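You operate a simulated robot arm through the tools that you are given. There is no shell and no other tool.

The job below is to be done with a simulated two-armed robot. You get a single attempt, and the scene is never put back.

JOB
Bring the flux pot to the work block and flux both tube tops.
Fine: the pot stands within a hand of the block, upright; all round each top; brush back. Set down upright: yellow flux brush.
Where things are to end (x, y in the base frame): white flux pot within 4 cm of [42, -3].

It is judged by the outcome, as a careful person would: the job done as asked, and still so three seconds after it is handed in. It fails if anything else is knocked over, pushed out of place, dropped, spilled or broken.

ROBOT AND FRAMES
Two 6-joint arms with two-finger parallel grippers on one trunk that stands fixed in place. Base frame: the origin is at the foot of the trunk, x ahead of it, y to its left, z up; the work surface is at about z = 80. Units: cm, degrees, N and s.
The left shoulder is at [6, 18.7, 114.7], the right one opposite. With the tool pointing down near the work surface each hand reaches from about 18 to 62 cm from the base axis, measured 20 degrees to its own side. Payload 1.57 kg a hand.
The TCP of each hand is the grasp point between the finger pads, 3 cm short of the fingertips. In the tool frame z runs along the fingers and y along their closing line. The gripper opens to 11 cm. The fingers are 2.4 cm wide and 1.2 cm thick; the gripper's body (4.8 by 11.2 cm) begins 7.8 cm behind the TCP.
Orientation is told as [roll, pitch, yaw] about the base's x, y, z axes, in that order, counted from this pose: with the fingers straight down and closing along the base's y, the tool's x points along the base's -x, its y along +y and its z along -z.

CONTROLS
- The arms move only by the tool servo_tool. It takes "left_commands", "right_commands" or both (then of equal length, played together; a hand with none holds still); each is a list that holds one entry, the list of rows, each a list of 7 numbers: the turn, a rotation vector about the tool's x, y, z in degrees, then the shift along the tool's x, y, z in cm, then the gripper command, from -1 (shut) to 1 (fully open), values between in proportion. In form: [[[ax, ay, az, x, y, z, hand], ...]]. A call has 1 to 20 rows; each row is the pose to reach, as a shift and turn from the pose commanded when the call began, along the tool's axes at that moment. Rows are played at 5 a second. More than 5 cm and 8.6 degrees between two rows, or a gripper value outside its range, and nothing of the call is played. A pose out of reach is approached as far as the arm can. The call stops where the force on the tool passes 40 N (or 10 N more than at its start, if that is more) or the arm is blocked; 0.2 s more then pass. The fingers move at their own pace (about 15.3 cm/s each) and stop on an object; they squeeze with about 35 N. The grip force told is the motor's: it shows also when the fingers shut on nothing. Time passes only in rows, and 0.2 s behind the last, so rows that repeat a pose let the fingers close. It gives the time, the measured TCP pose, the force on the tool (base axes), the opening and the grip force at its end, in the units of the frame above (readings bear some noise), with the torque about the TCP (base axes, N m) and any sound that the robot's microphone picked up, and new pictures: "show" is both (left out), scene, wrist or none (wrist: the cameras of the hands that moved).
- Cameras (640 x 400 px; columns grow to the right, rows downward): "scene" is now at [1.08, 2.04, 166.98]; the picture's right is [0.08, -1.00, 0.00], its down [-0.79, -0.06, -0.61] and it looks along [0.60, 0.05, -0.80] (base axes); focal length 359 px, centre (320, 200). "left" rides on the left gripper at [7, -1.6, -14.1] in its tool frame; the picture's right is [0.23, 0.97, 0.00], its down [-0.86, 0.20, -0.48] and it looks along [-0.47, 0.11, 0.88] (tool axes); focal length 222 px, centre (320, 200). "right" rides on the right gripper at [7, 1.6, -14.1] in its tool frame; the picture's right is [-0.23, 0.97, 0.00], its down [-0.86, -0.20, -0.48] and it looks along [-0.47, -0.11, 0.88] (tool axes); focal length 222 px, centre (320, 200). There is no depth. A picture from a camera that has moved, and an enlarged one, comes with that camera's place and axes in the base frame and with its lens. The place of the scene camera against the robot may be out by one fixed shift of up to 2.5 cm in any direction.
- lift_body(by): slides the trunk up (or, below 0, down) by that many cm; the arms and the scene camera ride with it, the base frame stays. It gives what a move gives, with no picture.
- head_to(pan, tilt): turns the head with the scene camera to pan (to the left, within 86 degrees either way) and tilt (down, from -29 to 69), counted from straight ahead of the robot. It gives what a move gives, and a new picture of the scene camera.
- inspect(camera, box): a new picture of the part [left, top, right, bottom] of that camera's present view, enlarged. It takes no simulated time.
- hand_in(): hands the job in; it is judged then, once.

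Places have to be worked out from the pictures, the camera data and where the tool is seen. Open the grippers and draw the arms clear of the work before you hand the job in, unless the task says otherwise.

The tools are called after "Call:" by a JSON object that holds its "fn" and its "kwargs". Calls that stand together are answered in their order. servo_tool: Moves the arms, as the interface text tells. Its arguments: {"type":"object","properties":{"left_commands":{"type":"array","items":{"type":"array","items":{"type":"array","items":{"type":"number"}}}},"right_commands":{"type":"array","items":{"type":"array","items":{"type":"array","items":{"type":"number"}}}},"show":{"type":"string","enum":["both","scene","wrist","none"]}},"required":[]} The other tools are called the same way: lift_body (by) moves the trunk up or down; head_to (pan, tilt) turns the head that bears the scene camera; inspect (camera, box) takes an enlarged picture of a part of a camera's view; hand_in () hands the job in.

At the start:

```text
time: 0.0
left_tool_pos: [37.65, 14.95, 126.77]
left_ee_rot: [0.0, 0.1, 0.0]
left_force: [0.0, 0.2, 0.0]
left_ft_torque: [-0.02, 0.0, -0.03]
left_gripper_width: 11.05
left_grip_force: 0.1
right_tool_pos: [37.96, -14.39, 126.23]
right_ee_rot: [0.0, 0.0, 0.0]
right_force: [0.0, -0.5, 0.7]
right_ft_torque: [-0.04, -0.03, -0.03]
right_gripper_width: 11.01
right_grip_force: 0.1
trunk travel left (down, up): [-77.5, 21.5]
head pan, tilt (commanded): [4.5, 52.8]
```

scene: 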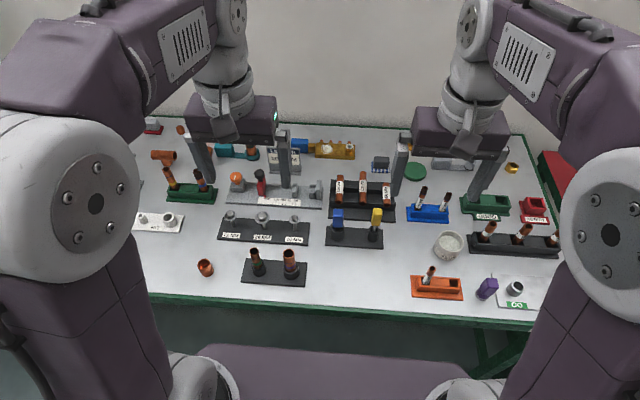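
right: 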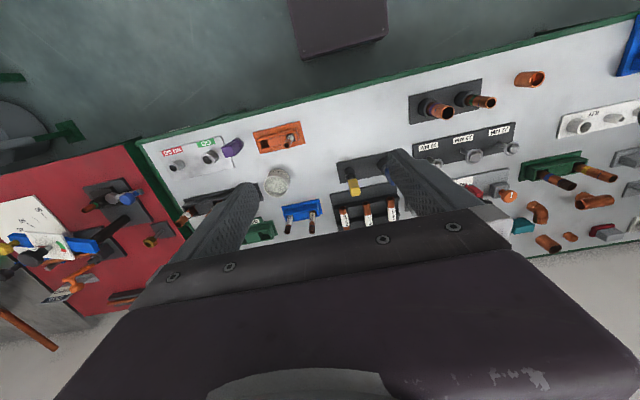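
left: 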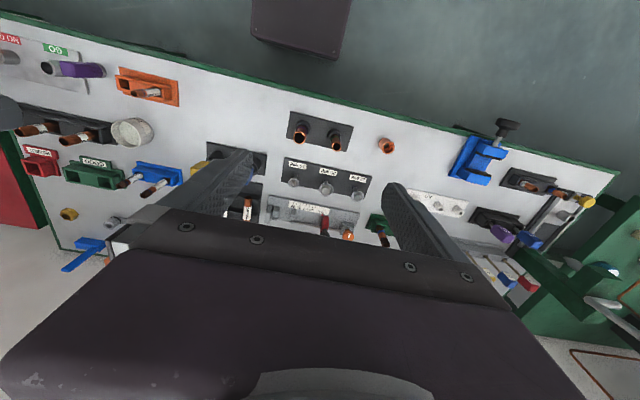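

I start by looking closer at the scene to find the flux pot, the yellow brush and the work block with two tubes.

Call:
{"fn": "inspect", "kwargs": {"camera": "scene", "box": [200, 170, 400, 295]}}

Call:
{"fn": "inspect", "kwargs": {"camera": "scene", "box": [380, 170, 580, 310]}}

Call:
{"fn": "inspect", "kwargs": {"camera": "scene", "box": [120, 110, 340, 250]}}

```text
3.20 times, centred on (300, 232) of scene
camera zoom: at [1.08, 2.04, 166.98], right [0.08, -1.0, 0.0], down [-0.79, -0.06, -0.61], along [0.6, 0.05, -0.8], focal length 1150 px, centre (384, 96)
```

zoom: 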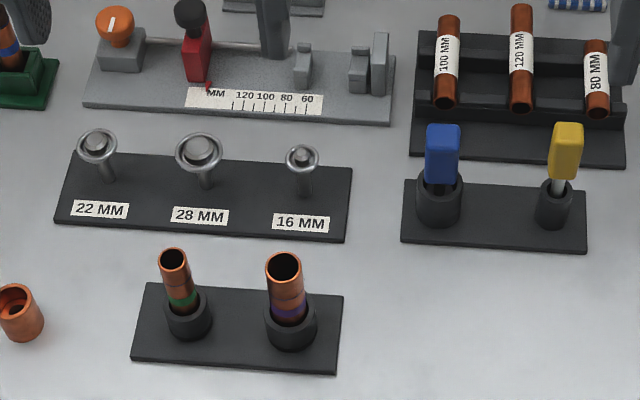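

```text
2.86 times, centred on (480, 240) of scene
camera zoom: at [1.08, 2.04, 166.98], right [0.08, -1.0, 0.0], down [-0.79, -0.06, -0.61], along [0.6, 0.05, -0.8], focal length 1027 px, centre (-137, 86)
```

zoom: 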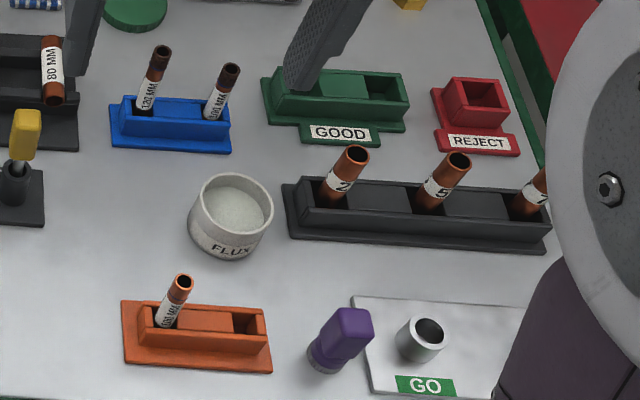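

```text
2.86 times, centred on (230, 180) of scene
camera zoom: at [1.08, 2.04, 166.98], right [0.08, -1.0, 0.0], down [-0.79, -0.06, -0.61], along [0.6, 0.05, -0.8], focal length 1027 px, centre (577, 257)
```

zoom: 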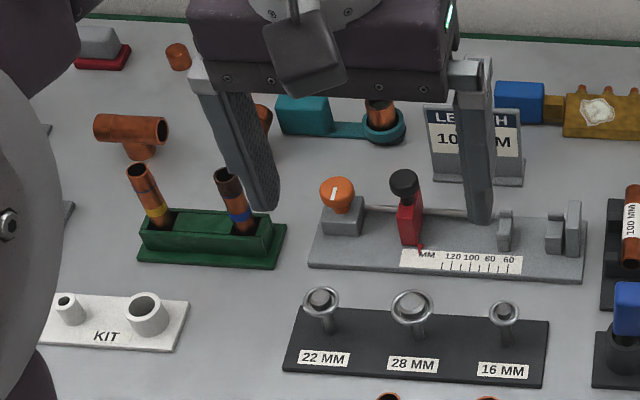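

The white pot marked FLUX is at about (52,-29). The yellow brush is in its holder at about (53,-9), and the black block with two tubes is at about (42,17). I bring both hands lower, well above everything, to get closer wrist views.

Call:
{"fn": "servo_tool", "kwargs": {"right_commands": [[[0, 0, 0, -1.7, -2.3, 2.7, 1], [0, 0, 0, -3.4, -4.6, 5.4, 1], [0, 0, 0, -5.1, -6.9, 8.1, 1], [0, 0, 0, -6.8, -9.2, 10.8, 1], [0, 0, 0, -8.5, -11.5, 13.5, 1], [0, 0, 0, -10, -13.6, 16, 1]]], "left_commands": [[[0, 0, 0, 0, 0, 2, 1], [0, 0, 0, 0, 0, 4, 1], [0, 0, 0, 0, 0, 6, 1], [0, 0, 0, 0, 0, 8, 1], [0, 0, 0, 0, 0, 10, 1], [0, 0, 0, 0, 0, 12, 1]]]}}

```text
time: 1.4
left_tool_pos: [38.0, 14.76, 114.58]
left_ee_rot: [0.0, -0.1, 0.0]
left_force: [-0.7, 0.3, -0.2]
left_ft_torque: [0.01, 0.03, -0.01]
left_gripper_width: 11.01
left_grip_force: 0.1
right_tool_pos: [48.13, -28.03, 109.99]
right_ee_rot: [0.0, 0.1, 0.0]
right_force: [0.0, -0.1, 0.3]
right_ft_torque: [0.05, 0.02, -0.01]
right_gripper_width: 11.0
right_grip_force: 0.1
trunk travel left (down, up): [-77.5, 21.5]
head pan, tilt (commanded): [4.5, 52.8]
camera scene: at [1.27, 1.92, 166.99], right [0.08, -1.0, 0.0], down [-0.79, -0.06, -0.6], along [0.6, 0.05, -0.8], focal length 359 px, centre (320, 200)
camera right: at [41.04, -26.51, 124.15], right [0.23, 0.97, 0.0], down [0.86, -0.2, 0.48], along [0.46, -0.11, -0.88], focal length 222 px, centre (320, 200)
camera left: at [31.03, 13.29, 128.78], right [-0.23, 0.97, 0.0], down [0.86, 0.2, 0.48], along [0.47, 0.11, -0.88], focal length 222 px, centre (320, 200)
```

scene: 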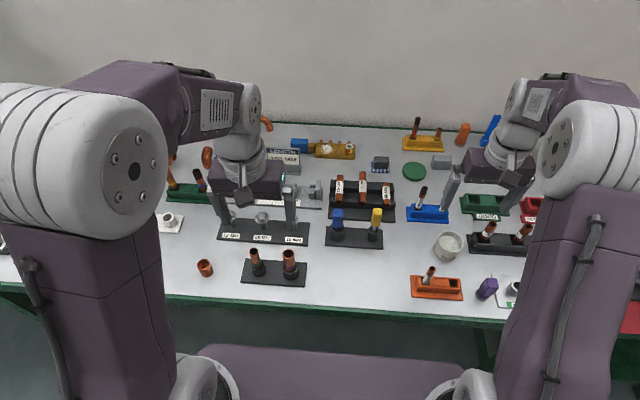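
right: 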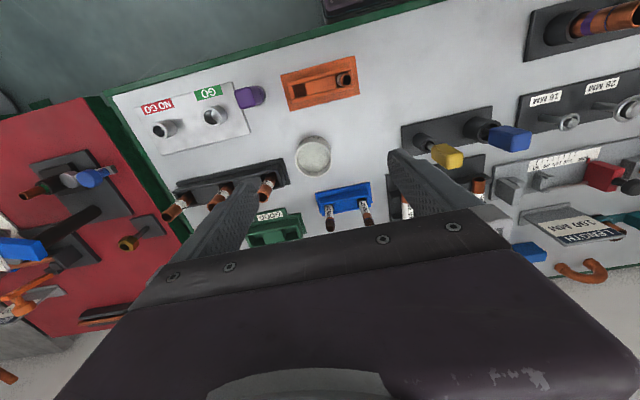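
left: 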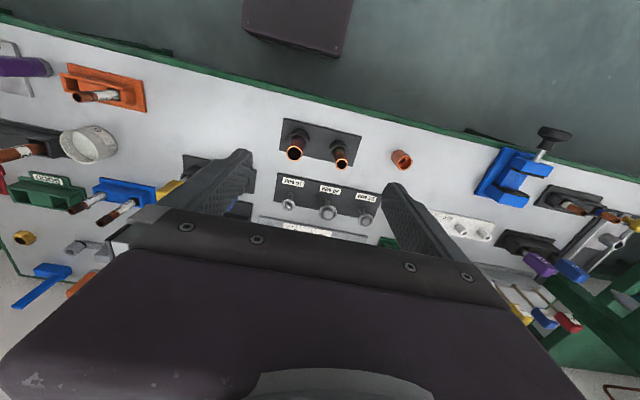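

I zoom in with the wrist cameras on the pot, the brush holder and the work block to measure them.

Call:
{"fn": "inspect", "kwargs": {"camera": "right", "box": [270, 110, 360, 200]}}

Call:
{"fn": "inspect", "kwargs": {"camera": "right", "box": [390, 90, 550, 190]}}

Call:
{"fn": "inspect", "kwargs": {"camera": "left", "box": [260, 100, 420, 200]}}

Call:
{"fn": "inspect", "kwargs": {"camera": "scene", "box": [230, 190, 400, 300]}}

```text
4.44 times, centred on (315, 155) of right
camera zoom: at [41.04, -26.51, 124.15], right [0.23, 0.97, 0.0], down [0.86, -0.2, 0.48], along [0.46, -0.11, -0.88], focal length 987 px, centre (342, 400)
```

zoom: 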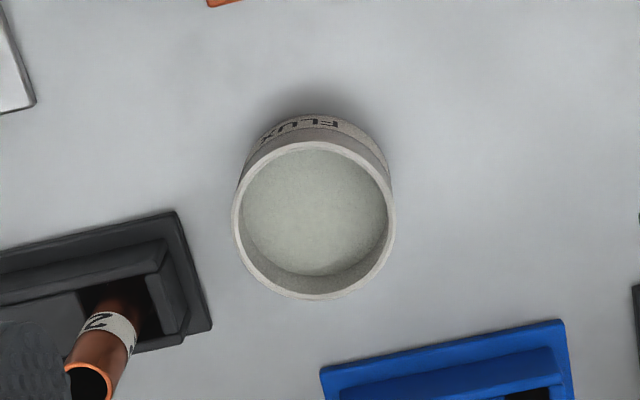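

```text
4.00 times, centred on (470, 140) of right
camera zoom: at [41.04, -26.51, 124.15], right [0.23, 0.97, 0.0], down [0.86, -0.2, 0.48], along [0.46, -0.11, -0.88], focal length 888 px, centre (-280, 440)
```

zoom: 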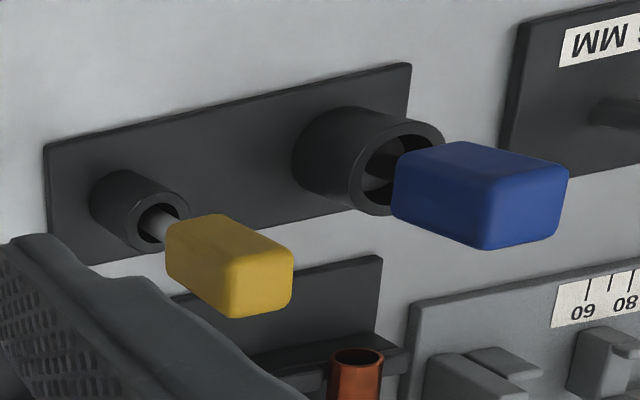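

```text
4.00 times, centred on (340, 150) of left
camera zoom: at [31.03, 13.29, 128.78], right [-0.23, 0.97, 0.0], down [0.86, 0.2, 0.48], along [0.47, 0.11, -0.88], focal length 888 px, centre (240, 400)
```

zoom: 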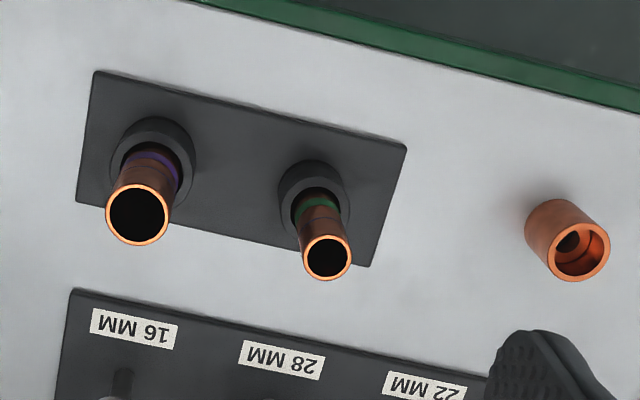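

```text
3.64 times, centred on (315, 245) of scene
camera zoom: at [1.27, 1.92, 166.99], right [0.08, -1.0, 0.0], down [-0.79, -0.06, -0.6], along [0.6, 0.05, -0.8], focal length 1307 px, centre (338, 36)
```

zoom: 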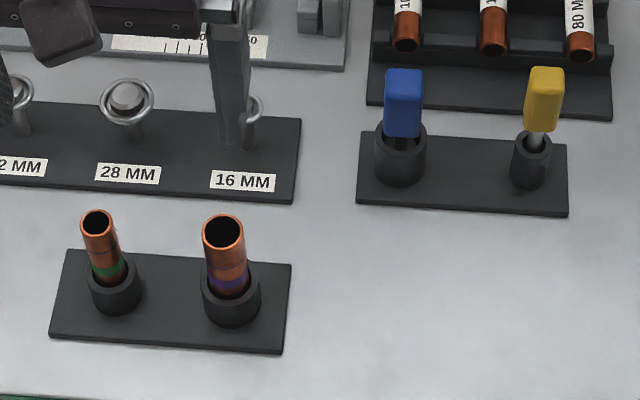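

The pot is near (53.3,-30.4), about 6.7 cm wide, with its rim near z 85.4. The brush is near (55.9,-9.7) with its top near z 92.6. The large tube is near (43,11.4) and the small one near (43.4,20.2). I park the left arm far to the left and bring the right hand over the pot, yawed 30° to clear the black rack.

Call:
{"fn": "servo_tool", "kwargs": {"right_commands": [[[0, 0, 4, -0.7, -0.3, 1.2, 0.7], [0, 0, 8, -1.4, -0.6, 2.5, 0.7], [0, 0, 12, -2.0, -0.9, 3.8, 0.7], [0, 0, 16, -2.7, -1.2, 5.0, 0.7], [0, 0, 20, -3.3, -1.5, 6.3, 0.7], [0, 0, 24, -4.0, -1.8, 7.5, 0.7], [0, 0, 28, -4.7, -2.1, 8.8, 0.7], [0, 0, 30, -5.3, -2.4, 10.0, 0.7]]], "left_commands": [[[0, 0, 0, 1, 3.4, -1.5, 0], [0, 0, 0, 2, 6.8, -3, 0], [0, 0, 0, 3, 10.2, -4, 0], [0, 0, 0, 4, 13.6, -5, 0], [0, 0, 0, 5, 17, -6, 0], [0, 0, 0, 6, 20.4, -6, 0], [0, 0, 0, 7, 23.8, -6, 0], [0, 0, 0, 8, 27, -6, 0]]]}}

```text
time: 3.2
left_tool_pos: [29.93, 42.26, 120.74]
left_ee_rot: [0.1, 0.1, 0.0]
left_force: [0.0, 0.6, -0.3]
left_ft_torque: [-0.02, 0.01, 0.01]
left_gripper_width: 5.51
left_grip_force: 0.1
right_tool_pos: [53.32, -30.38, 100.11]
right_ee_rot: [-0.1, 0.0, -30.2]
right_force: [0.3, 0.2, 0.4]
right_ft_torque: [-0.02, -0.02, -0.03]
right_gripper_width: 9.38
right_grip_force: 0.0
trunk travel left (down, up): [-77.5, 21.5]
head pan, tilt (commanded): [4.5, 52.8]
camera scene: at [1.11, 2.16, 166.98], right [0.08, -1.0, 0.0], down [-0.79, -0.06, -0.6], along [0.6, 0.05, -0.8], focal length 359 px, centre (320, 200)
camera right: at [47.99, -25.51, 114.27], right [0.68, 0.73, 0.0], down [0.64, -0.6, 0.48], along [0.35, -0.33, -0.88], focal length 222 px, centre (320, 200)
camera left: at [22.96, 40.62, 134.87], right [-0.23, 0.97, 0.0], down [0.86, 0.2, 0.48], along [0.47, 0.11, -0.88], focal length 222 px, centre (320, 200)
```

scene: 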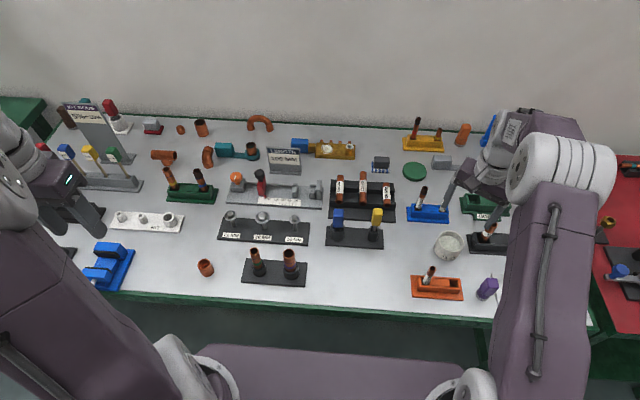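
right: 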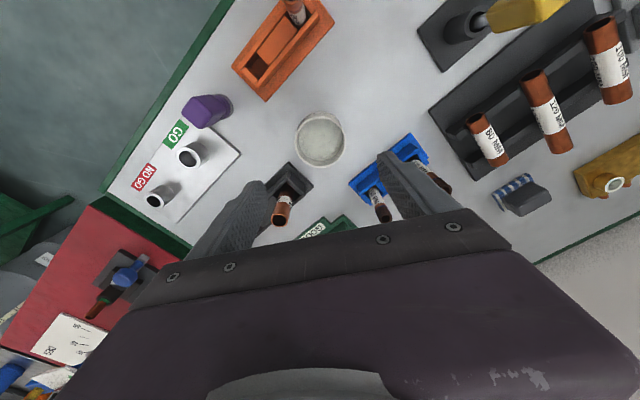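
left: 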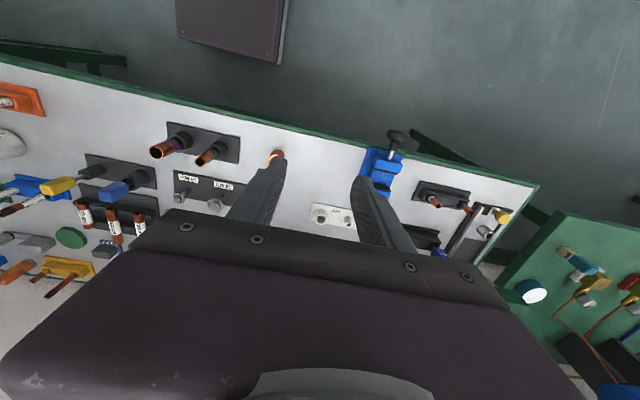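

The hand is above the pot. Before touching anything I check the other yellow-handled items at the upper left, to be sure which one is the flux brush, and zoom on the pot.

Call:
{"fn": "inspect", "kwargs": {"camera": "scene", "box": [20, 90, 180, 200]}}

Call:
{"fn": "inspect", "kwargs": {"camera": "scene", "box": [320, 110, 480, 260]}}

Call:
{"fn": "inspect", "kwargs": {"camera": "right", "box": [250, 80, 390, 240]}}

Call:
{"fn": "inspect", "kwargs": {"camera": "left", "box": [60, 100, 260, 240]}}

Call:
{"fn": "inspect", "kwargs": {"camera": "left", "box": [350, 120, 640, 320]}}

```text
3.64 times, centred on (100, 145) of scene
camera zoom: at [1.11, 2.16, 166.98], right [0.08, -1.0, 0.0], down [-0.79, -0.06, -0.6], along [0.6, 0.05, -0.8], focal length 1307 px, centre (1120, 400)
```

zoom: 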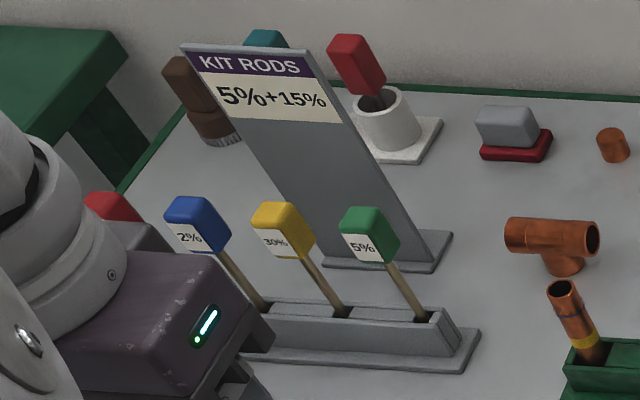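

```text
2.67 times, centred on (400, 185) of scene
camera zoom: at [1.11, 2.16, 166.98], right [0.08, -1.0, 0.0], down [-0.79, -0.06, -0.6], along [0.6, 0.05, -0.8], focal length 958 px, centre (107, 240)
```

zoom: 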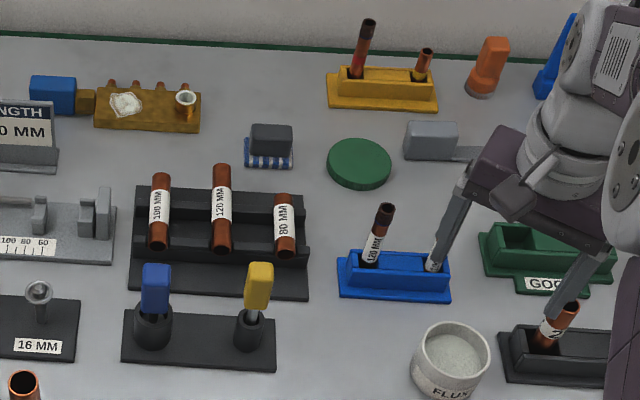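

```text
2.50 times, centred on (320, 160) of right
camera zoom: at [47.99, -25.51, 114.27], right [0.68, 0.73, 0.0], down [0.64, -0.6, 0.48], along [0.35, -0.33, -0.88], focal length 555 px, centre (320, 300)
```

zoom: 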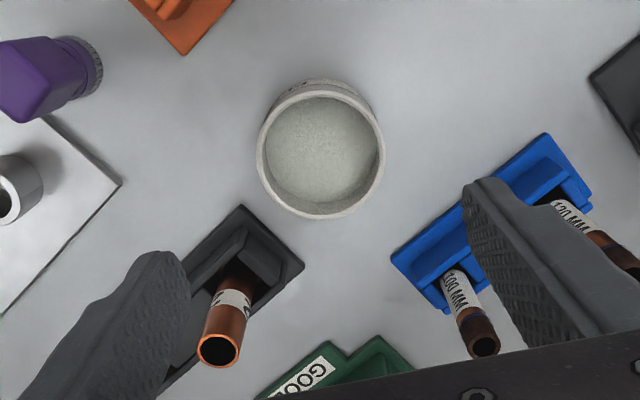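

```text
2.86 times, centred on (160, 170) of left
camera zoom: at [22.96, 40.62, 134.87], right [-0.23, 0.97, 0.0], down [0.86, 0.2, 0.48], along [0.47, 0.11, -0.88], focal length 635 px, centre (777, 286)
```

zoom: 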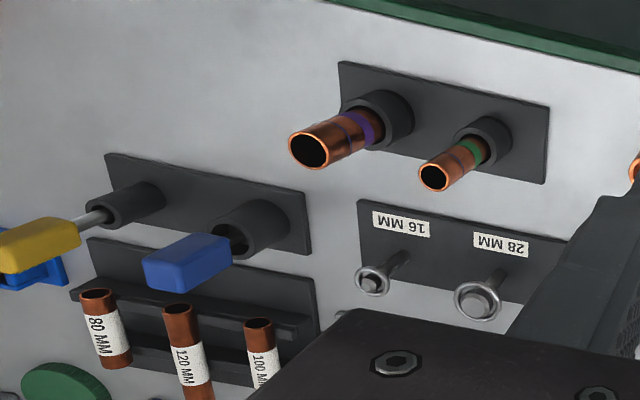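

```text
2.00 times, centred on (495, 220) of left
camera zoom: at [22.96, 40.62, 134.87], right [-0.23, 0.97, 0.0], down [0.86, 0.2, 0.48], along [0.47, 0.11, -0.88], focal length 444 px, centre (-30, 160)
```

zoom: 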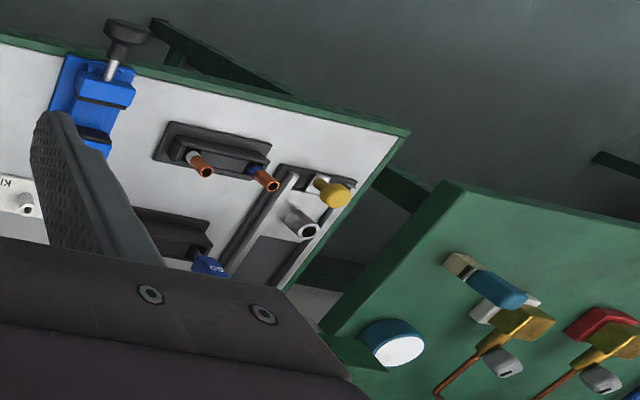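

The yellow brush beside the blue one is the flux brush; the other yellow item is a kit solder rod. The pot measures (53.1,-30.3) again, so I descend open-fingered around it to TCP z of about 84.

Call:
{"fn": "servo_tool", "kwargs": {"right_commands": [[[0, 0, 0, 0.1, 0, 3, 0.7], [0, 0, 0, 0.22, 0, 6, 0.7], [0, 0, 0, 0.22, 0, 9, 0.7], [0, 0, 0, 0.22, 0, 11.5, 0.7], [0, 0, 0, 0.22, 0, 13.5, 0.7], [0, 0, 0, 0.22, 0, 15, 0.7], [0, 0, 0, 0.22, 0, 16, 0.7]]]}}

```text
time: 4.8
left_tool_pos: [29.86, 41.99, 120.74]
left_ee_rot: [0.1, -0.1, 0.0]
left_force: [0.1, 0.1, -0.8]
left_ft_torque: [-0.04, -0.01, 0.03]
left_gripper_width: 5.52
left_grip_force: 0.0
right_tool_pos: [53.11, -30.24, 84.09]
right_ee_rot: [0.0, -0.1, -29.9]
right_force: [0.2, 0.0, 0.3]
right_ft_torque: [-0.03, 0.01, 0.02]
right_gripper_width: 9.35
right_grip_force: 0.0
trunk travel left (down, up): [-77.5, 21.5]
head pan, tilt (commanded): [4.5, 52.8]
camera scene: at [1.1, 2.04, 166.98], right [0.08, -1.0, 0.0], down [-0.79, -0.06, -0.6], along [0.6, 0.05, -0.8], focal length 359 px, centre (320, 200)
camera right: at [47.71, -25.39, 98.22], right [0.68, 0.73, 0.0], down [0.64, -0.6, 0.48], along [0.35, -0.33, -0.88], focal length 222 px, centre (320, 200)
```

scene: 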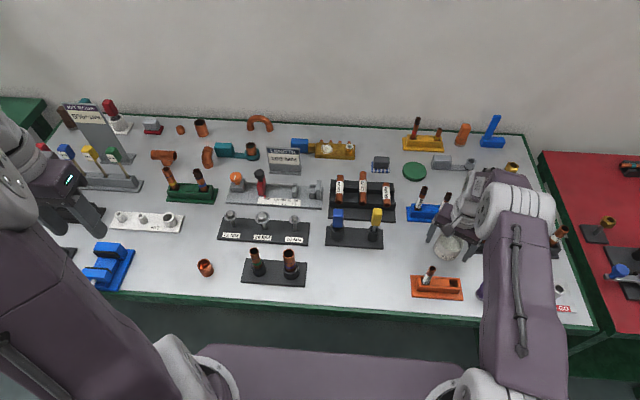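
right: 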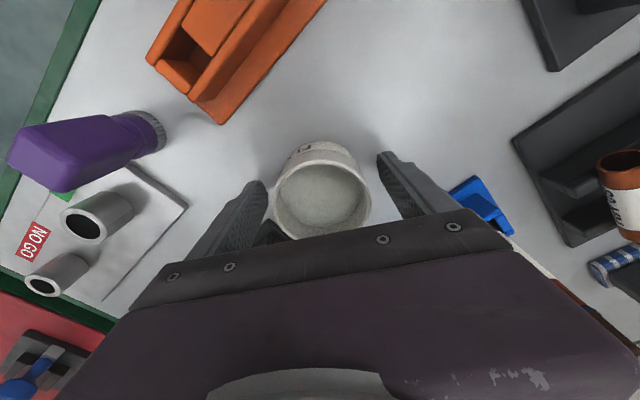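

The pot sits centred between the fingers with nothing touched. I close on it and let the grip settle.

Call:
{"fn": "servo_tool", "kwargs": {"right_commands": [[[0, 0, 0, 0, 0, 0, 0.4], [0, 0, 0, 0, 0, 0, 0.2], [0, 0, 0, 0, 0, 0, 0], [0, 0, 0, 0, 0, 0, -0.3], [0, 0, 0, 0, 0, 0, -0.3]]], "show": "wrist"}}

```text
time: 6.0
left_tool_pos: [29.82, 42.03, 120.7]
left_ee_rot: [0.0, 0.1, 0.0]
left_force: [0.1, 0.4, -0.5]
left_ft_torque: [0.01, -0.01, 0.0]
left_gripper_width: 5.49
left_grip_force: 0.0
right_tool_pos: [52.94, -30.12, 84.07]
right_ee_rot: [-0.1, -0.1, -30.0]
right_force: [-1.2, 1.0, 1.0]
right_ft_torque: [-0.04, -0.01, -0.04]
right_gripper_width: 6.67
right_grip_force: 34.5
trunk travel left (down, up): [-77.5, 21.5]
head pan, tilt (commanded): [4.5, 52.8]
camera right: at [47.7, -25.38, 98.23], right [0.68, 0.73, 0.0], down [0.64, -0.6, 0.48], along [0.35, -0.33, -0.88], focal length 222 px, centre (320, 200)
```

right: 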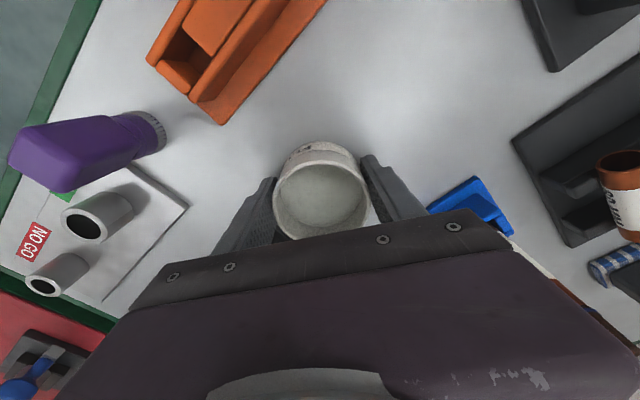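

The grip holds at 6.67 cm. I lift the pot straight up slowly, keeping it level.

Call:
{"fn": "servo_tool", "kwargs": {"right_commands": [[[0, 0, 0, 0, 0, -0.5, -0.3], [0, 0, 0, 0, 0, -1.5, -0.3], [0, 0, 0, 0, 0, -3.5, -0.3], [0, 0, 0, 0, 0, -6, -0.3], [0, 0, 0, 0, 0, -8.5, -0.3], [0, 0, 0, 0, 0, -11, -0.3], [0, 0, 0, 0, 0, -13, -0.3], [0, 0, 0, 0, 0, -14, -0.3]]]}}

```text
time: 7.8
left_tool_pos: [29.85, 42.03, 120.74]
left_ee_rot: [0.0, 0.0, 0.1]
left_force: [0.7, -0.4, -0.6]
left_ft_torque: [-0.03, 0.0, 0.01]
left_gripper_width: 5.51
left_grip_force: 0.1
right_tool_pos: [53.04, -30.3, 98.1]
right_ee_rot: [0.0, 0.0, -29.9]
right_force: [-0.6, -1.1, -1.8]
right_ft_torque: [0.0, -0.04, -0.01]
right_gripper_width: 6.69
right_grip_force: 34.4
trunk travel left (down, up): [-77.5, 21.5]
head pan, tilt (commanded): [4.5, 52.8]
camera scene: at [1.1, 2.04, 166.98], right [0.08, -1.0, 0.0], down [-0.79, -0.06, -0.6], along [0.6, 0.05, -0.8], focal length 359 px, centre (320, 200)
camera right: at [47.74, -25.51, 112.26], right [0.68, 0.73, 0.0], down [0.64, -0.6, 0.48], along [0.35, -0.33, -0.88], focal length 222 px, centre (320, 200)
```

scene: 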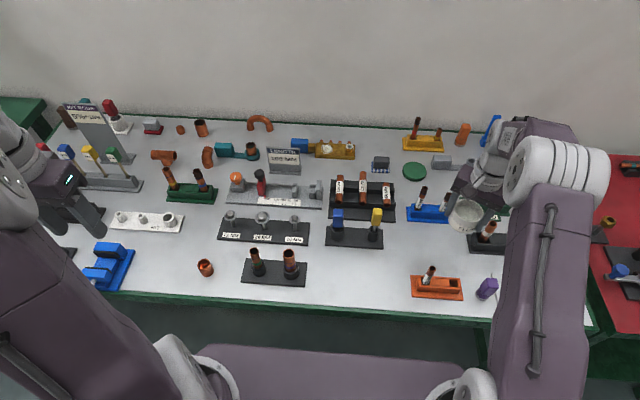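
right: 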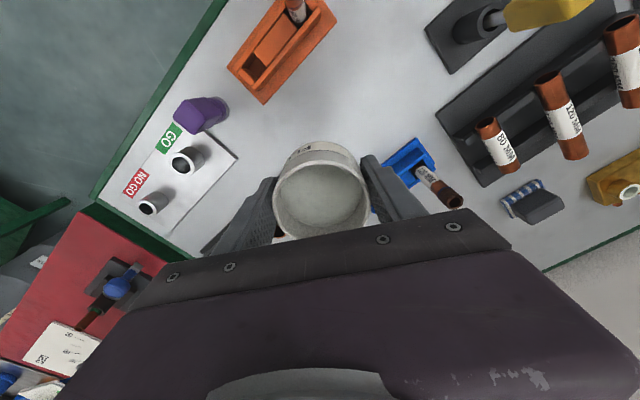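

The pot is lifted cleanly at z of about 98 with its bottom near 94, above the brush and the orange rack. I carry it level to above (42,-2.5).

Call:
{"fn": "servo_tool", "kwargs": {"right_commands": [[[0, 0, 0, 0.94, 0.74, 0, -0.3], [0, 0, 0, 2.82, 2.23, 0, -0.3], [0, 0, 0, 5.16, 4.08, 0, -0.3], [0, 0, 0, 7.51, 5.94, 0, -0.3], [0, 0, 0, 9.86, 7.79, 0, -0.3], [0, 0, 0, 12.2, 9.65, 0, -0.3], [0, 0, 0, 14.55, 11.5, 0, -0.3], [0, 0, 0, 16.9, 13.36, 0, -0.3], [0, 0, 0, 19.25, 15.21, 0, -0.3], [0, 0, 0, 21.36, 16.88, 0, -0.3], [0, 0, 0, 22.77, 17.99, 0, -0.3], [0, 0, 0, 23.47, 18.55, 0, -0.3], [0, 0, 0, 23.47, 18.55, 0, -0.3]]]}}

```text
time: 10.6
left_tool_pos: [29.89, 42.08, 120.76]
left_ee_rot: [0.0, 0.0, 0.0]
left_force: [0.1, -0.1, 0.3]
left_ft_torque: [0.03, 0.02, -0.01]
left_gripper_width: 5.49
left_grip_force: 0.0
right_tool_pos: [41.98, -2.39, 98.13]
right_ee_rot: [0.0, -0.1, -30.0]
right_force: [-0.3, -0.2, -1.9]
right_ft_torque: [0.04, 0.0, -0.02]
right_gripper_width: 6.66
right_grip_force: 34.8
trunk travel left (down, up): [-77.5, 21.5]
head pan, tilt (commanded): [4.5, 52.8]
camera scene: at [1.1, 2.04, 166.98], right [0.08, -1.0, 0.0], down [-0.79, -0.06, -0.6], along [0.6, 0.05, -0.8], focal length 359 px, centre (320, 200)
camera right: at [36.7, 2.35, 112.29], right [0.68, 0.73, 0.0], down [0.64, -0.6, 0.48], along [0.35, -0.33, -0.88], focal length 222 px, centre (320, 200)
```

scene: 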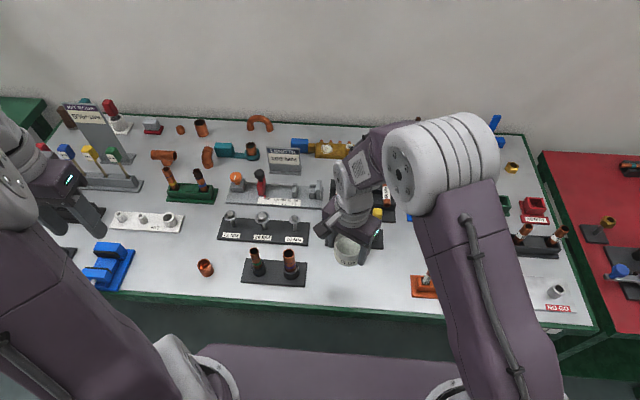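
right: 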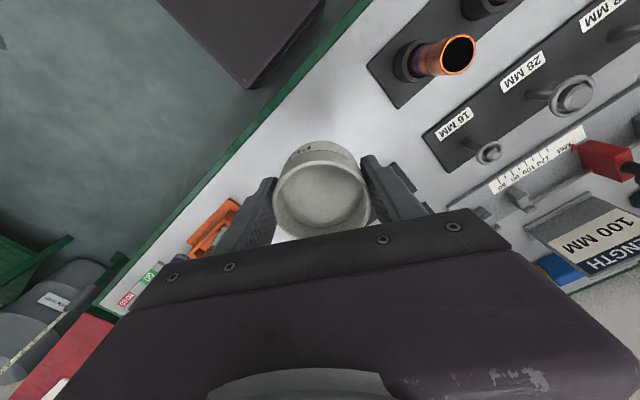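

The pot is over its spot and the area below is clear. I lower it slowly by 14 cm to the height at which it was picked up.

Call:
{"fn": "servo_tool", "kwargs": {"right_commands": [[[0, 0, 0, 0, 0, 1, -0.3], [0, 0, 0, 0, 0, 3, -0.3], [0, 0, 0, 0, 0, 5.5, -0.3], [0, 0, 0, 0, 0, 8, -0.3], [0, 0, 0, 0, 0, 10.5, -0.3], [0, 0, 0, 0, 0, 12, -0.3], [0, 0, 0, 0, 0, 13, -0.3], [0, 0, 0, 0, 0, 13.5, -0.3], [0, 0, 0, 0, 0, 13.8, -0.3], [0, 0, 0, 0, 0, 14, -0.3], [0, 0, 0, 0, 0, 14, -0.3]]]}}

```text
time: 13.0
left_tool_pos: [29.87, 42.02, 120.91]
left_ee_rot: [-0.1, -0.1, 0.0]
left_force: [-0.4, 0.0, -0.2]
left_ft_torque: [-0.03, 0.0, 0.01]
left_gripper_width: 5.5
left_grip_force: 0.0
right_tool_pos: [41.85, -2.57, 84.11]
right_ee_rot: [0.1, 0.0, -30.0]
right_force: [0.1, 0.0, -1.6]
right_ft_torque: [-0.02, -0.02, 0.02]
right_gripper_width: 6.63
right_grip_force: 34.1
trunk travel left (down, up): [-77.5, 21.5]
head pan, tilt (commanded): [4.5, 52.8]
camera scene: at [1.1, 2.05, 166.98], right [0.08, -1.0, 0.0], down [-0.79, -0.06, -0.6], along [0.6, 0.05, -0.8], focal length 359 px, centre (320, 200)
camera right: at [36.65, 2.32, 98.3], right [0.68, 0.73, 0.0], down [0.64, -0.6, 0.48], along [0.35, -0.33, -0.88], focal length 222 px, centre (320, 200)
```

scene: 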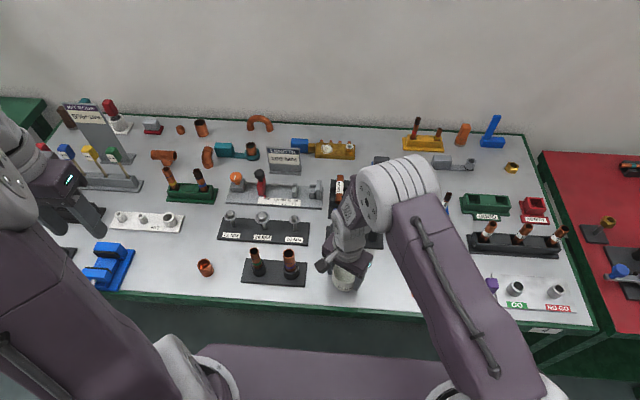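
right: 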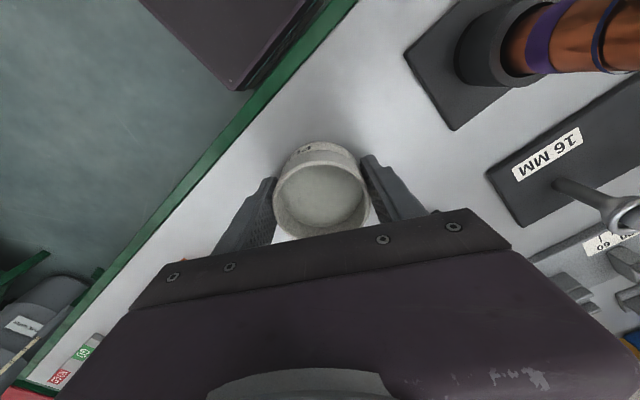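

The tool still carries the pot's weight (-1.6 N), so I ease down in millimetre steps until the table takes it.

Call:
{"fn": "servo_tool", "kwargs": {"right_commands": [[[0, 0, 0, 0, 0, 0.06, -0.3], [0, 0, 0, 0, 0, 0.12, -0.3], [0, 0, 0, 0, 0, 0.12, -0.3]]], "show": "none"}}

```text
time: 13.8
left_tool_pos: [29.72, 41.95, 120.79]
left_ee_rot: [-0.1, 0.0, 0.0]
left_force: [-0.2, -0.5, -0.6]
left_ft_torque: [-0.02, 0.01, 0.01]
left_gripper_width: 5.5
left_grip_force: 0.1
right_tool_pos: [41.86, -2.44, 84.14]
right_ee_rot: [0.0, 0.1, -30.0]
right_force: [0.5, 0.7, 5.1]
right_ft_torque: [-0.21, 0.08, 0.01]
right_gripper_width: 6.65
right_grip_force: 35.2
trunk travel left (down, up): [-77.5, 21.5]
head pan, tilt (commanded): [4.5, 52.8]
```

The force is now +5 N upward, so the pot is standing on the table. I relax slightly, open the fingers gently and rise straight up.

Call:
{"fn": "servo_tool", "kwargs": {"right_commands": [[[0, 0, 0, 0, 0, -0.04, -0.3], [0, 0, 0, 0, 0, -0.04, 0.25], [0, 0, 0, 0, 0, -0.04, 0.4], [0, 0, 0, 0, 0, -0.04, 0.55], [0, 0, 0, 0, 0, -0.04, 0.55]]], "show": "wrist"}}

```text
time: 15.0
left_tool_pos: [29.89, 42.04, 120.77]
left_ee_rot: [0.0, 0.0, 0.0]
left_force: [0.6, 0.4, 0.2]
left_ft_torque: [-0.03, -0.01, -0.01]
left_gripper_width: 5.51
left_grip_force: 0.1
right_tool_pos: [41.84, -2.58, 84.13]
right_ee_rot: [0.0, 0.1, -29.9]
right_force: [0.0, -0.2, -0.9]
right_ft_torque: [0.0, 0.01, 0.02]
right_gripper_width: 8.51
right_grip_force: 0.1
trunk travel left (down, up): [-77.5, 21.5]
head pan, tilt (commanded): [4.5, 52.8]
camera right: at [36.66, 2.3, 98.27], right [0.68, 0.73, 0.0], down [0.64, -0.6, 0.48], along [0.35, -0.33, -0.88], focal length 222 px, centre (320, 200)
```

right: 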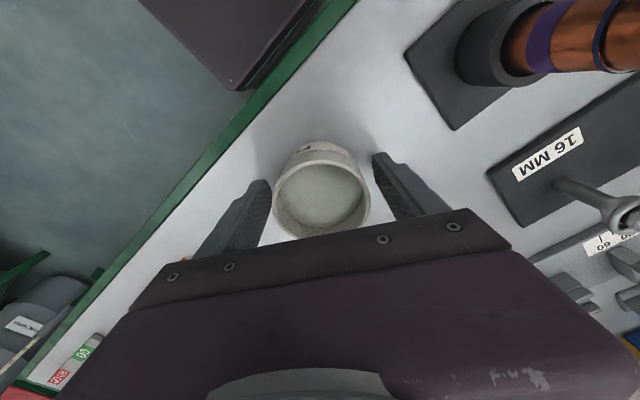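

The pot stands upright at about (41.9,-2.5). I rise straight up, then move over toward the brush holder with the yaw back to 0 to look at the handle.

Call:
{"fn": "servo_tool", "kwargs": {"right_commands": [[[0, 0, 0, 0, 0, -1, 0.6], [0, 0, 0, 0, 0, -4, 0.7], [0, 0, 0, 0, 0, -8, 0.7], [0, 0, 0, 0, 0, -12, 0.7], [0, 0, -6, -2.4, -0.56, -15, 0.7], [0, 0, -12, -4.8, -1.12, -18, 0.7], [0, 0, -18, -7.2, -1.68, -20.5, 0.7], [0, 0, -24, -9.7, -2.25, -22.5, 0.7], [0, 0, -30, -12.13, -2.81, -24, 0.7]]]}}

```text
time: 17.0
left_tool_pos: [30.01, 42.0, 120.82]
left_ee_rot: [0.1, 0.0, -0.1]
left_force: [-0.5, -0.1, -0.5]
left_ft_torque: [0.05, 0.01, 0.04]
left_gripper_width: 5.5
left_grip_force: 0.1
right_tool_pos: [51.39, -11.01, 108.11]
right_ee_rot: [-0.1, 0.0, 0.1]
right_force: [1.4, -0.2, 0.0]
right_ft_torque: [-0.02, 0.01, 0.01]
right_gripper_width: 9.35
right_grip_force: 0.0
trunk travel left (down, up): [-77.5, 21.5]
head pan, tilt (commanded): [4.5, 52.8]
camera scene: at [1.15, 1.98, 166.98], right [0.08, -1.0, 0.0], down [-0.79, -0.06, -0.6], along [0.6, 0.05, -0.8], focal length 359 px, centre (320, 200)
camera right: at [44.33, -9.44, 122.21], right [0.23, 0.97, 0.0], down [0.86, -0.2, 0.48], along [0.47, -0.11, -0.88], focal length 222 px, centre (320, 200)
```

scene: 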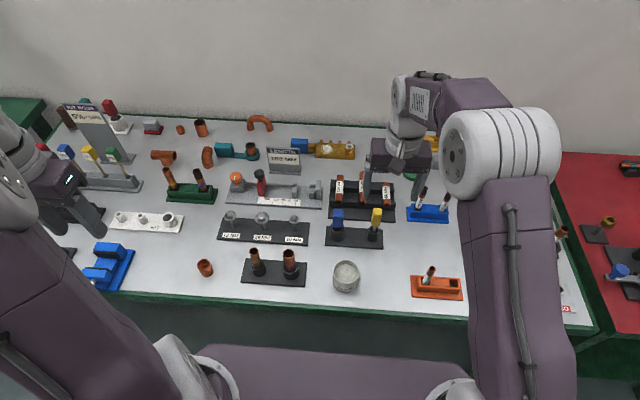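
right: 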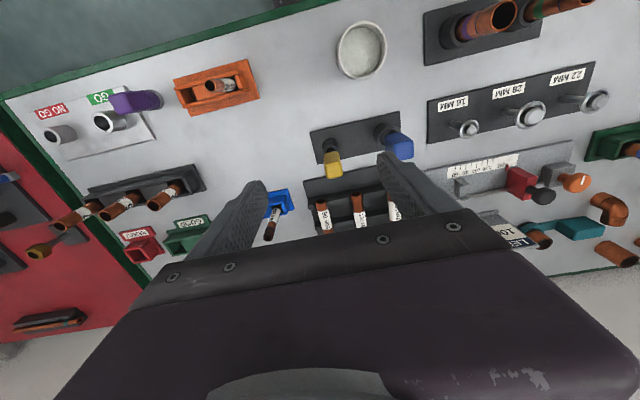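

Call:
{"fn": "inspect", "kwargs": {"camera": "right", "box": [300, 100, 430, 210]}}

Call:
{"fn": "inspect", "kwargs": {"camera": "scene", "box": [310, 160, 430, 260]}}

Call:
{"fn": "inspect", "kwargs": {"camera": "left", "box": [0, 100, 200, 240]}}

```text
3.64 times, centred on (365, 155) of right
camera zoom: at [44.33, -9.44, 122.21], right [0.23, 0.97, 0.0], down [0.86, -0.2, 0.48], along [0.47, -0.11, -0.88], focal length 808 px, centre (156, 364)
```

zoom: 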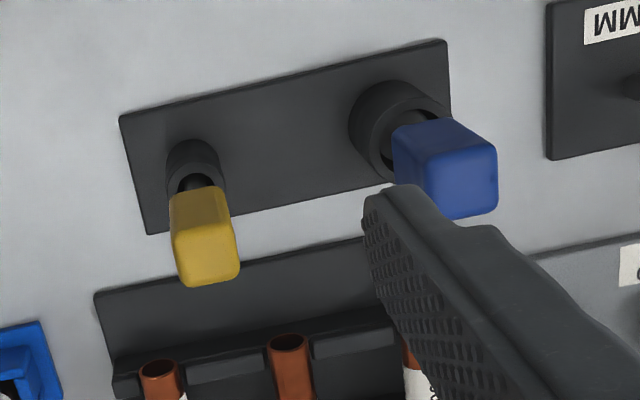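

```text
4.00 times, centred on (370, 210) of scene
camera zoom: at [1.15, 1.98, 166.98], right [0.08, -1.0, 0.0], down [-0.79, -0.06, -0.6], along [0.6, 0.05, -0.8], focal length 1437 px, centre (120, 160)
```

zoom: 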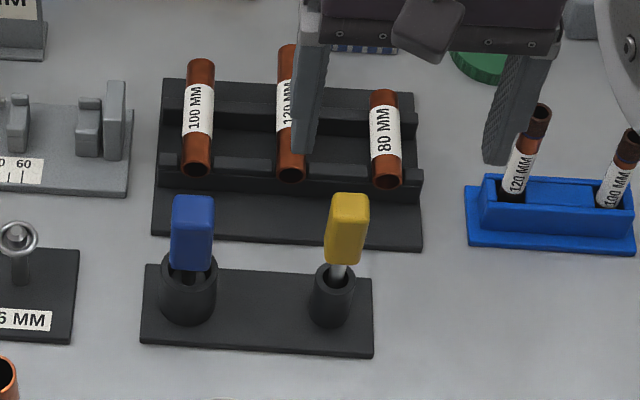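

```text
2.86 times, centred on (100, 170) of left
camera zoom: at [23.01, 40.44, 134.91], right [-0.23, 0.97, 0.0], down [0.86, 0.2, 0.48], along [0.47, 0.11, -0.88], focal length 635 px, centre (949, 286)
```

zoom: 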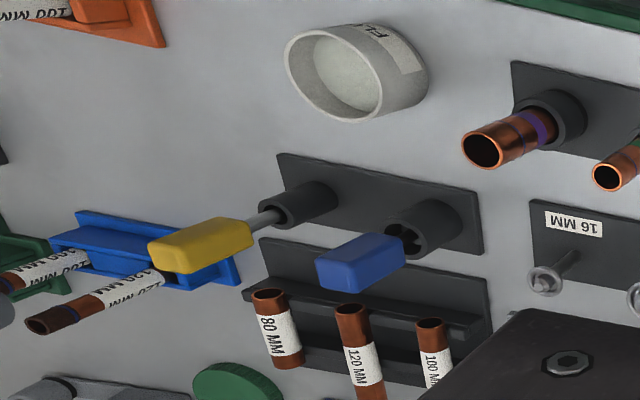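

The handle looks aligned with the base axes, about 2.4 cm wide in y and 1.7 in x. It is centred near (55.2,-10.05), with its top near z 93.7 and its bottom near 88. I hold still for one row to get a settled reading before going over it.

Call:
{"fn": "servo_tool", "kwargs": {"right_commands": [[[0, 0, 0, 0, 0, 0, 0.1], [0, 0, 0, 0, 0, 0, 0.1]]], "show": "none"}}

```text
time: 17.6
left_tool_pos: [29.99, 42.05, 120.77]
left_ee_rot: [0.0, 0.0, 0.1]
left_force: [-0.3, 0.4, 0.0]
left_ft_torque: [-0.01, -0.01, 0.01]
left_gripper_width: 5.48
left_grip_force: 0.1
right_tool_pos: [51.35, -11.06, 108.05]
right_ee_rot: [0.0, 0.0, 0.1]
right_force: [-0.5, -0.1, 0.2]
right_ft_torque: [0.0, -0.03, -0.02]
right_gripper_width: 6.05
right_grip_force: 0.1
trunk travel left (down, up): [-77.5, 21.5]
head pan, tilt (commanded): [4.5, 52.8]
```

Settled at (51.35,-11.05,108.05). I move above the brush handle with about 6 cm opening, fingertips at z of about 98, and check alignment from the wrist camera.

Call:
{"fn": "servo_tool", "kwargs": {"right_commands": [[[0, 0, 0, -1.3, 0.3, 1.5, 0.1], [0, 0, 0, -2.6, 0.65, 3.5, 0.1], [0, 0, 0, -3.85, 0.98, 5.5, 0.1], [0, 0, 0, -3.85, 0.98, 7, 0.1], [0, 0, 0, -3.85, 0.98, 7, 0.1]]]}}

```text
time: 18.8
left_tool_pos: [29.85, 42.08, 120.82]
left_ee_rot: [0.0, 0.0, 0.0]
left_force: [0.1, -0.7, 0.3]
left_ft_torque: [0.01, 0.01, 0.01]
left_gripper_width: 5.49
left_grip_force: 0.2
right_tool_pos: [55.0, -10.08, 100.98]
right_ee_rot: [0.0, -0.1, 0.0]
right_force: [-0.3, -0.2, -0.1]
right_ft_torque: [-0.02, 0.0, -0.01]
right_gripper_width: 6.05
right_grip_force: 0.1
trunk travel left (down, up): [-77.5, 21.5]
head pan, tilt (commanded): [4.5, 52.8]
camera scene: at [1.06, 2.06, 166.98], right [0.08, -1.0, 0.0], down [-0.79, -0.06, -0.61], along [0.6, 0.05, -0.8], focal length 359 px, centre (320, 200)
camera right: at [47.82, -8.34, 115.16], right [0.23, 0.97, 0.0], down [0.86, -0.2, 0.48], along [0.47, -0.11, -0.88], focal length 222 px, centre (320, 200)
```

scene: 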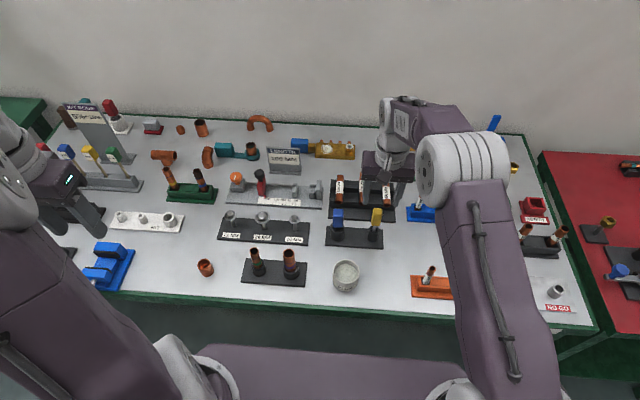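
right: 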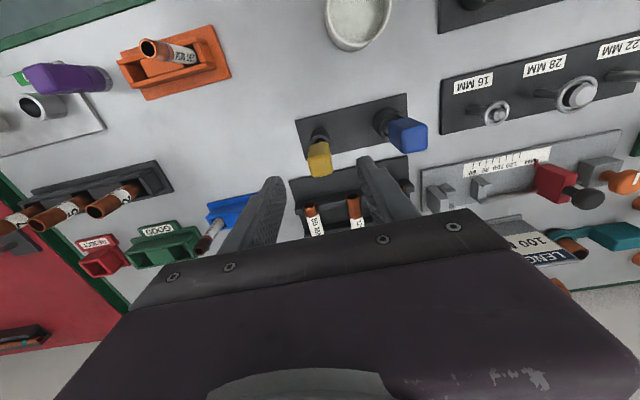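

Call:
{"fn": "inspect", "kwargs": {"camera": "right", "box": [270, 100, 390, 190]}}

```text
4.44 times, centred on (330, 145) of right
camera zoom: at [47.82, -8.34, 115.16], right [0.23, 0.97, 0.0], down [0.86, -0.2, 0.48], along [0.47, -0.11, -0.88], focal length 987 px, centre (276, 444)
```

zoom: 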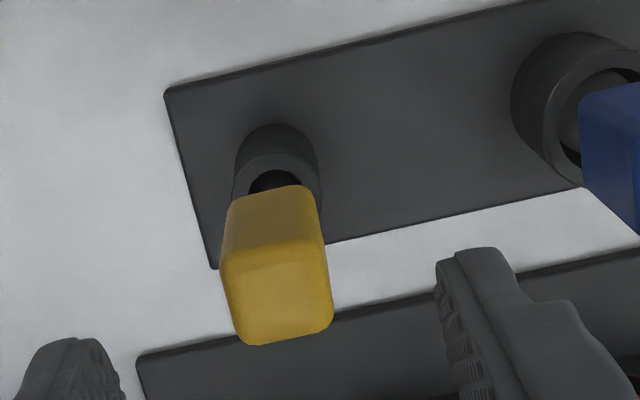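

The handle's top-face centre is about 0.3–0.5 cm further in x than my TCP and aligned in y. I shift 0.3 cm and descend around the handle to TCP z of about 91.8.

Call:
{"fn": "servo_tool", "kwargs": {"right_commands": [[[0, 0, 0, -0.3, 0.03, 1, 0.1], [0, 0, 0, -0.3, 0.03, 3, 0.1], [0, 0, 0, -0.3, 0.03, 5, 0.1], [0, 0, 0, -0.3, 0.03, 7, 0.1], [0, 0, 0, -0.3, 0.03, 8.4, 0.1], [0, 0, 0, -0.3, 0.03, 9.1, 0.1], [0, 0, 0, -0.3, 0.03, 9.1, 0.1]]]}}

```text
time: 20.4
left_tool_pos: [29.88, 42.11, 120.74]
left_ee_rot: [-0.1, 0.0, 0.0]
left_force: [-0.2, -0.7, 0.9]
left_ft_torque: [0.0, 0.02, -0.03]
left_gripper_width: 5.48
left_grip_force: 0.0
right_tool_pos: [55.11, -9.95, 91.95]
right_ee_rot: [0.0, 0.0, 0.0]
right_force: [-1.1, -0.5, -0.1]
right_ft_torque: [-0.03, 0.0, 0.01]
right_gripper_width: 6.03
right_grip_force: 0.1
trunk travel left (down, up): [-77.5, 21.5]
head pan, tilt (commanded): [4.5, 52.8]
camera scene: at [1.08, 2.05, 166.98], right [0.08, -1.0, 0.0], down [-0.79, -0.06, -0.61], along [0.6, 0.05, -0.8], focal length 359 px, centre (320, 200)
camera right: at [48.13, -8.42, 106.12], right [0.23, 0.97, 0.0], down [0.86, -0.2, 0.48], along [0.47, -0.11, -0.88], focal length 222 px, centre (320, 200)
```

scene: 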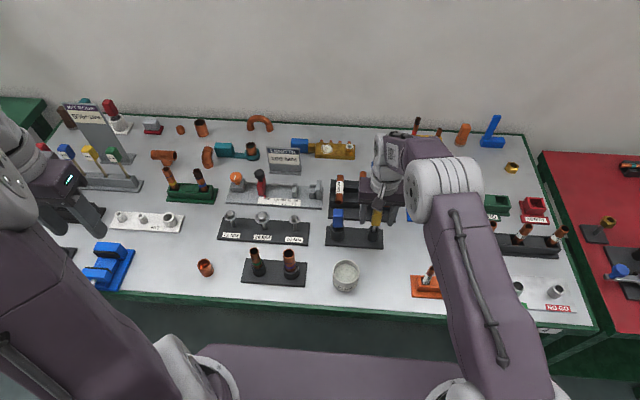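
right: 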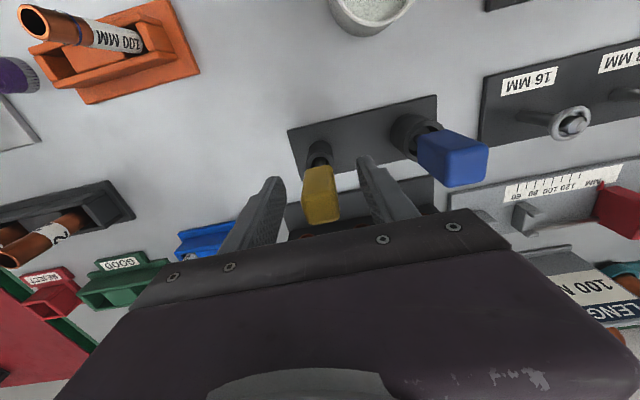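

Call:
{"fn": "inspect", "kwargs": {"camera": "right", "box": [250, 120, 410, 240]}}

Call:
{"fn": "inspect", "kwargs": {"camera": "scene", "box": [320, 150, 430, 260]}}

Call:
{"fn": "inspect", "kwargs": {"camera": "left", "box": [0, 100, 200, 240]}}

```text
3.33 times, centred on (330, 180) of right
camera zoom: at [48.13, -8.42, 106.12], right [0.23, 0.97, 0.0], down [0.86, -0.2, 0.48], along [0.47, -0.11, -0.88], focal length 740 px, centre (287, 267)
```

zoom: 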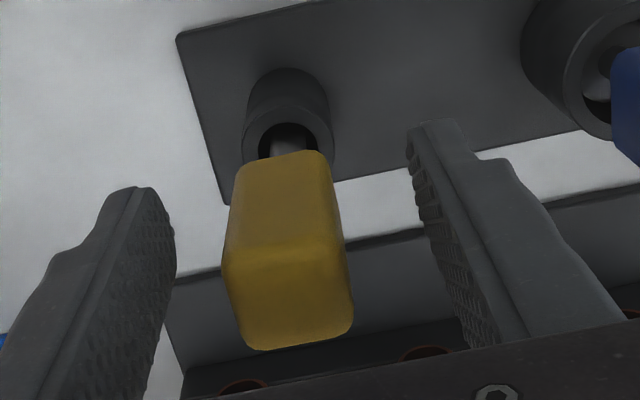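

```text
3.64 times, centred on (375, 205) of scene
camera zoom: at [1.08, 2.05, 166.98], right [0.08, -1.0, 0.0], down [-0.79, -0.06, -0.61], along [0.6, 0.05, -0.8], focal length 1307 px, centre (120, 182)
```

zoom: 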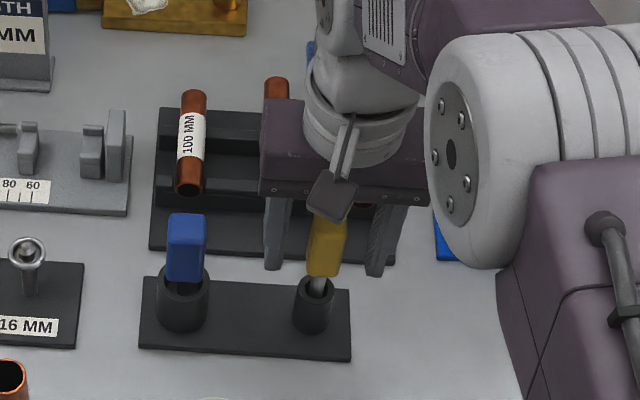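

```text
2.86 times, centred on (100, 170) of left
camera zoom: at [22.95, 40.5, 134.9], right [-0.23, 0.97, 0.0], down [0.86, 0.2, 0.48], along [0.47, 0.11, -0.88], focal length 635 px, centre (949, 286)
```

zoom: 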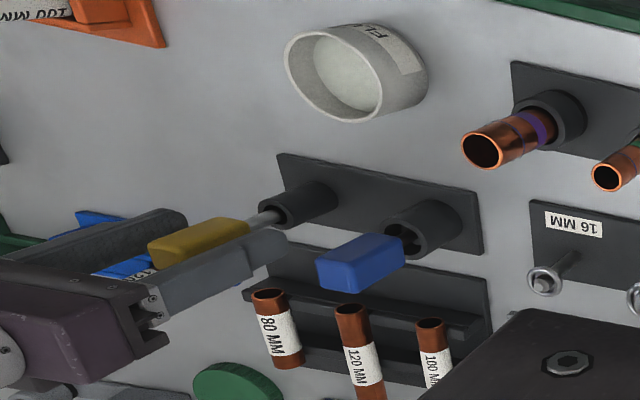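

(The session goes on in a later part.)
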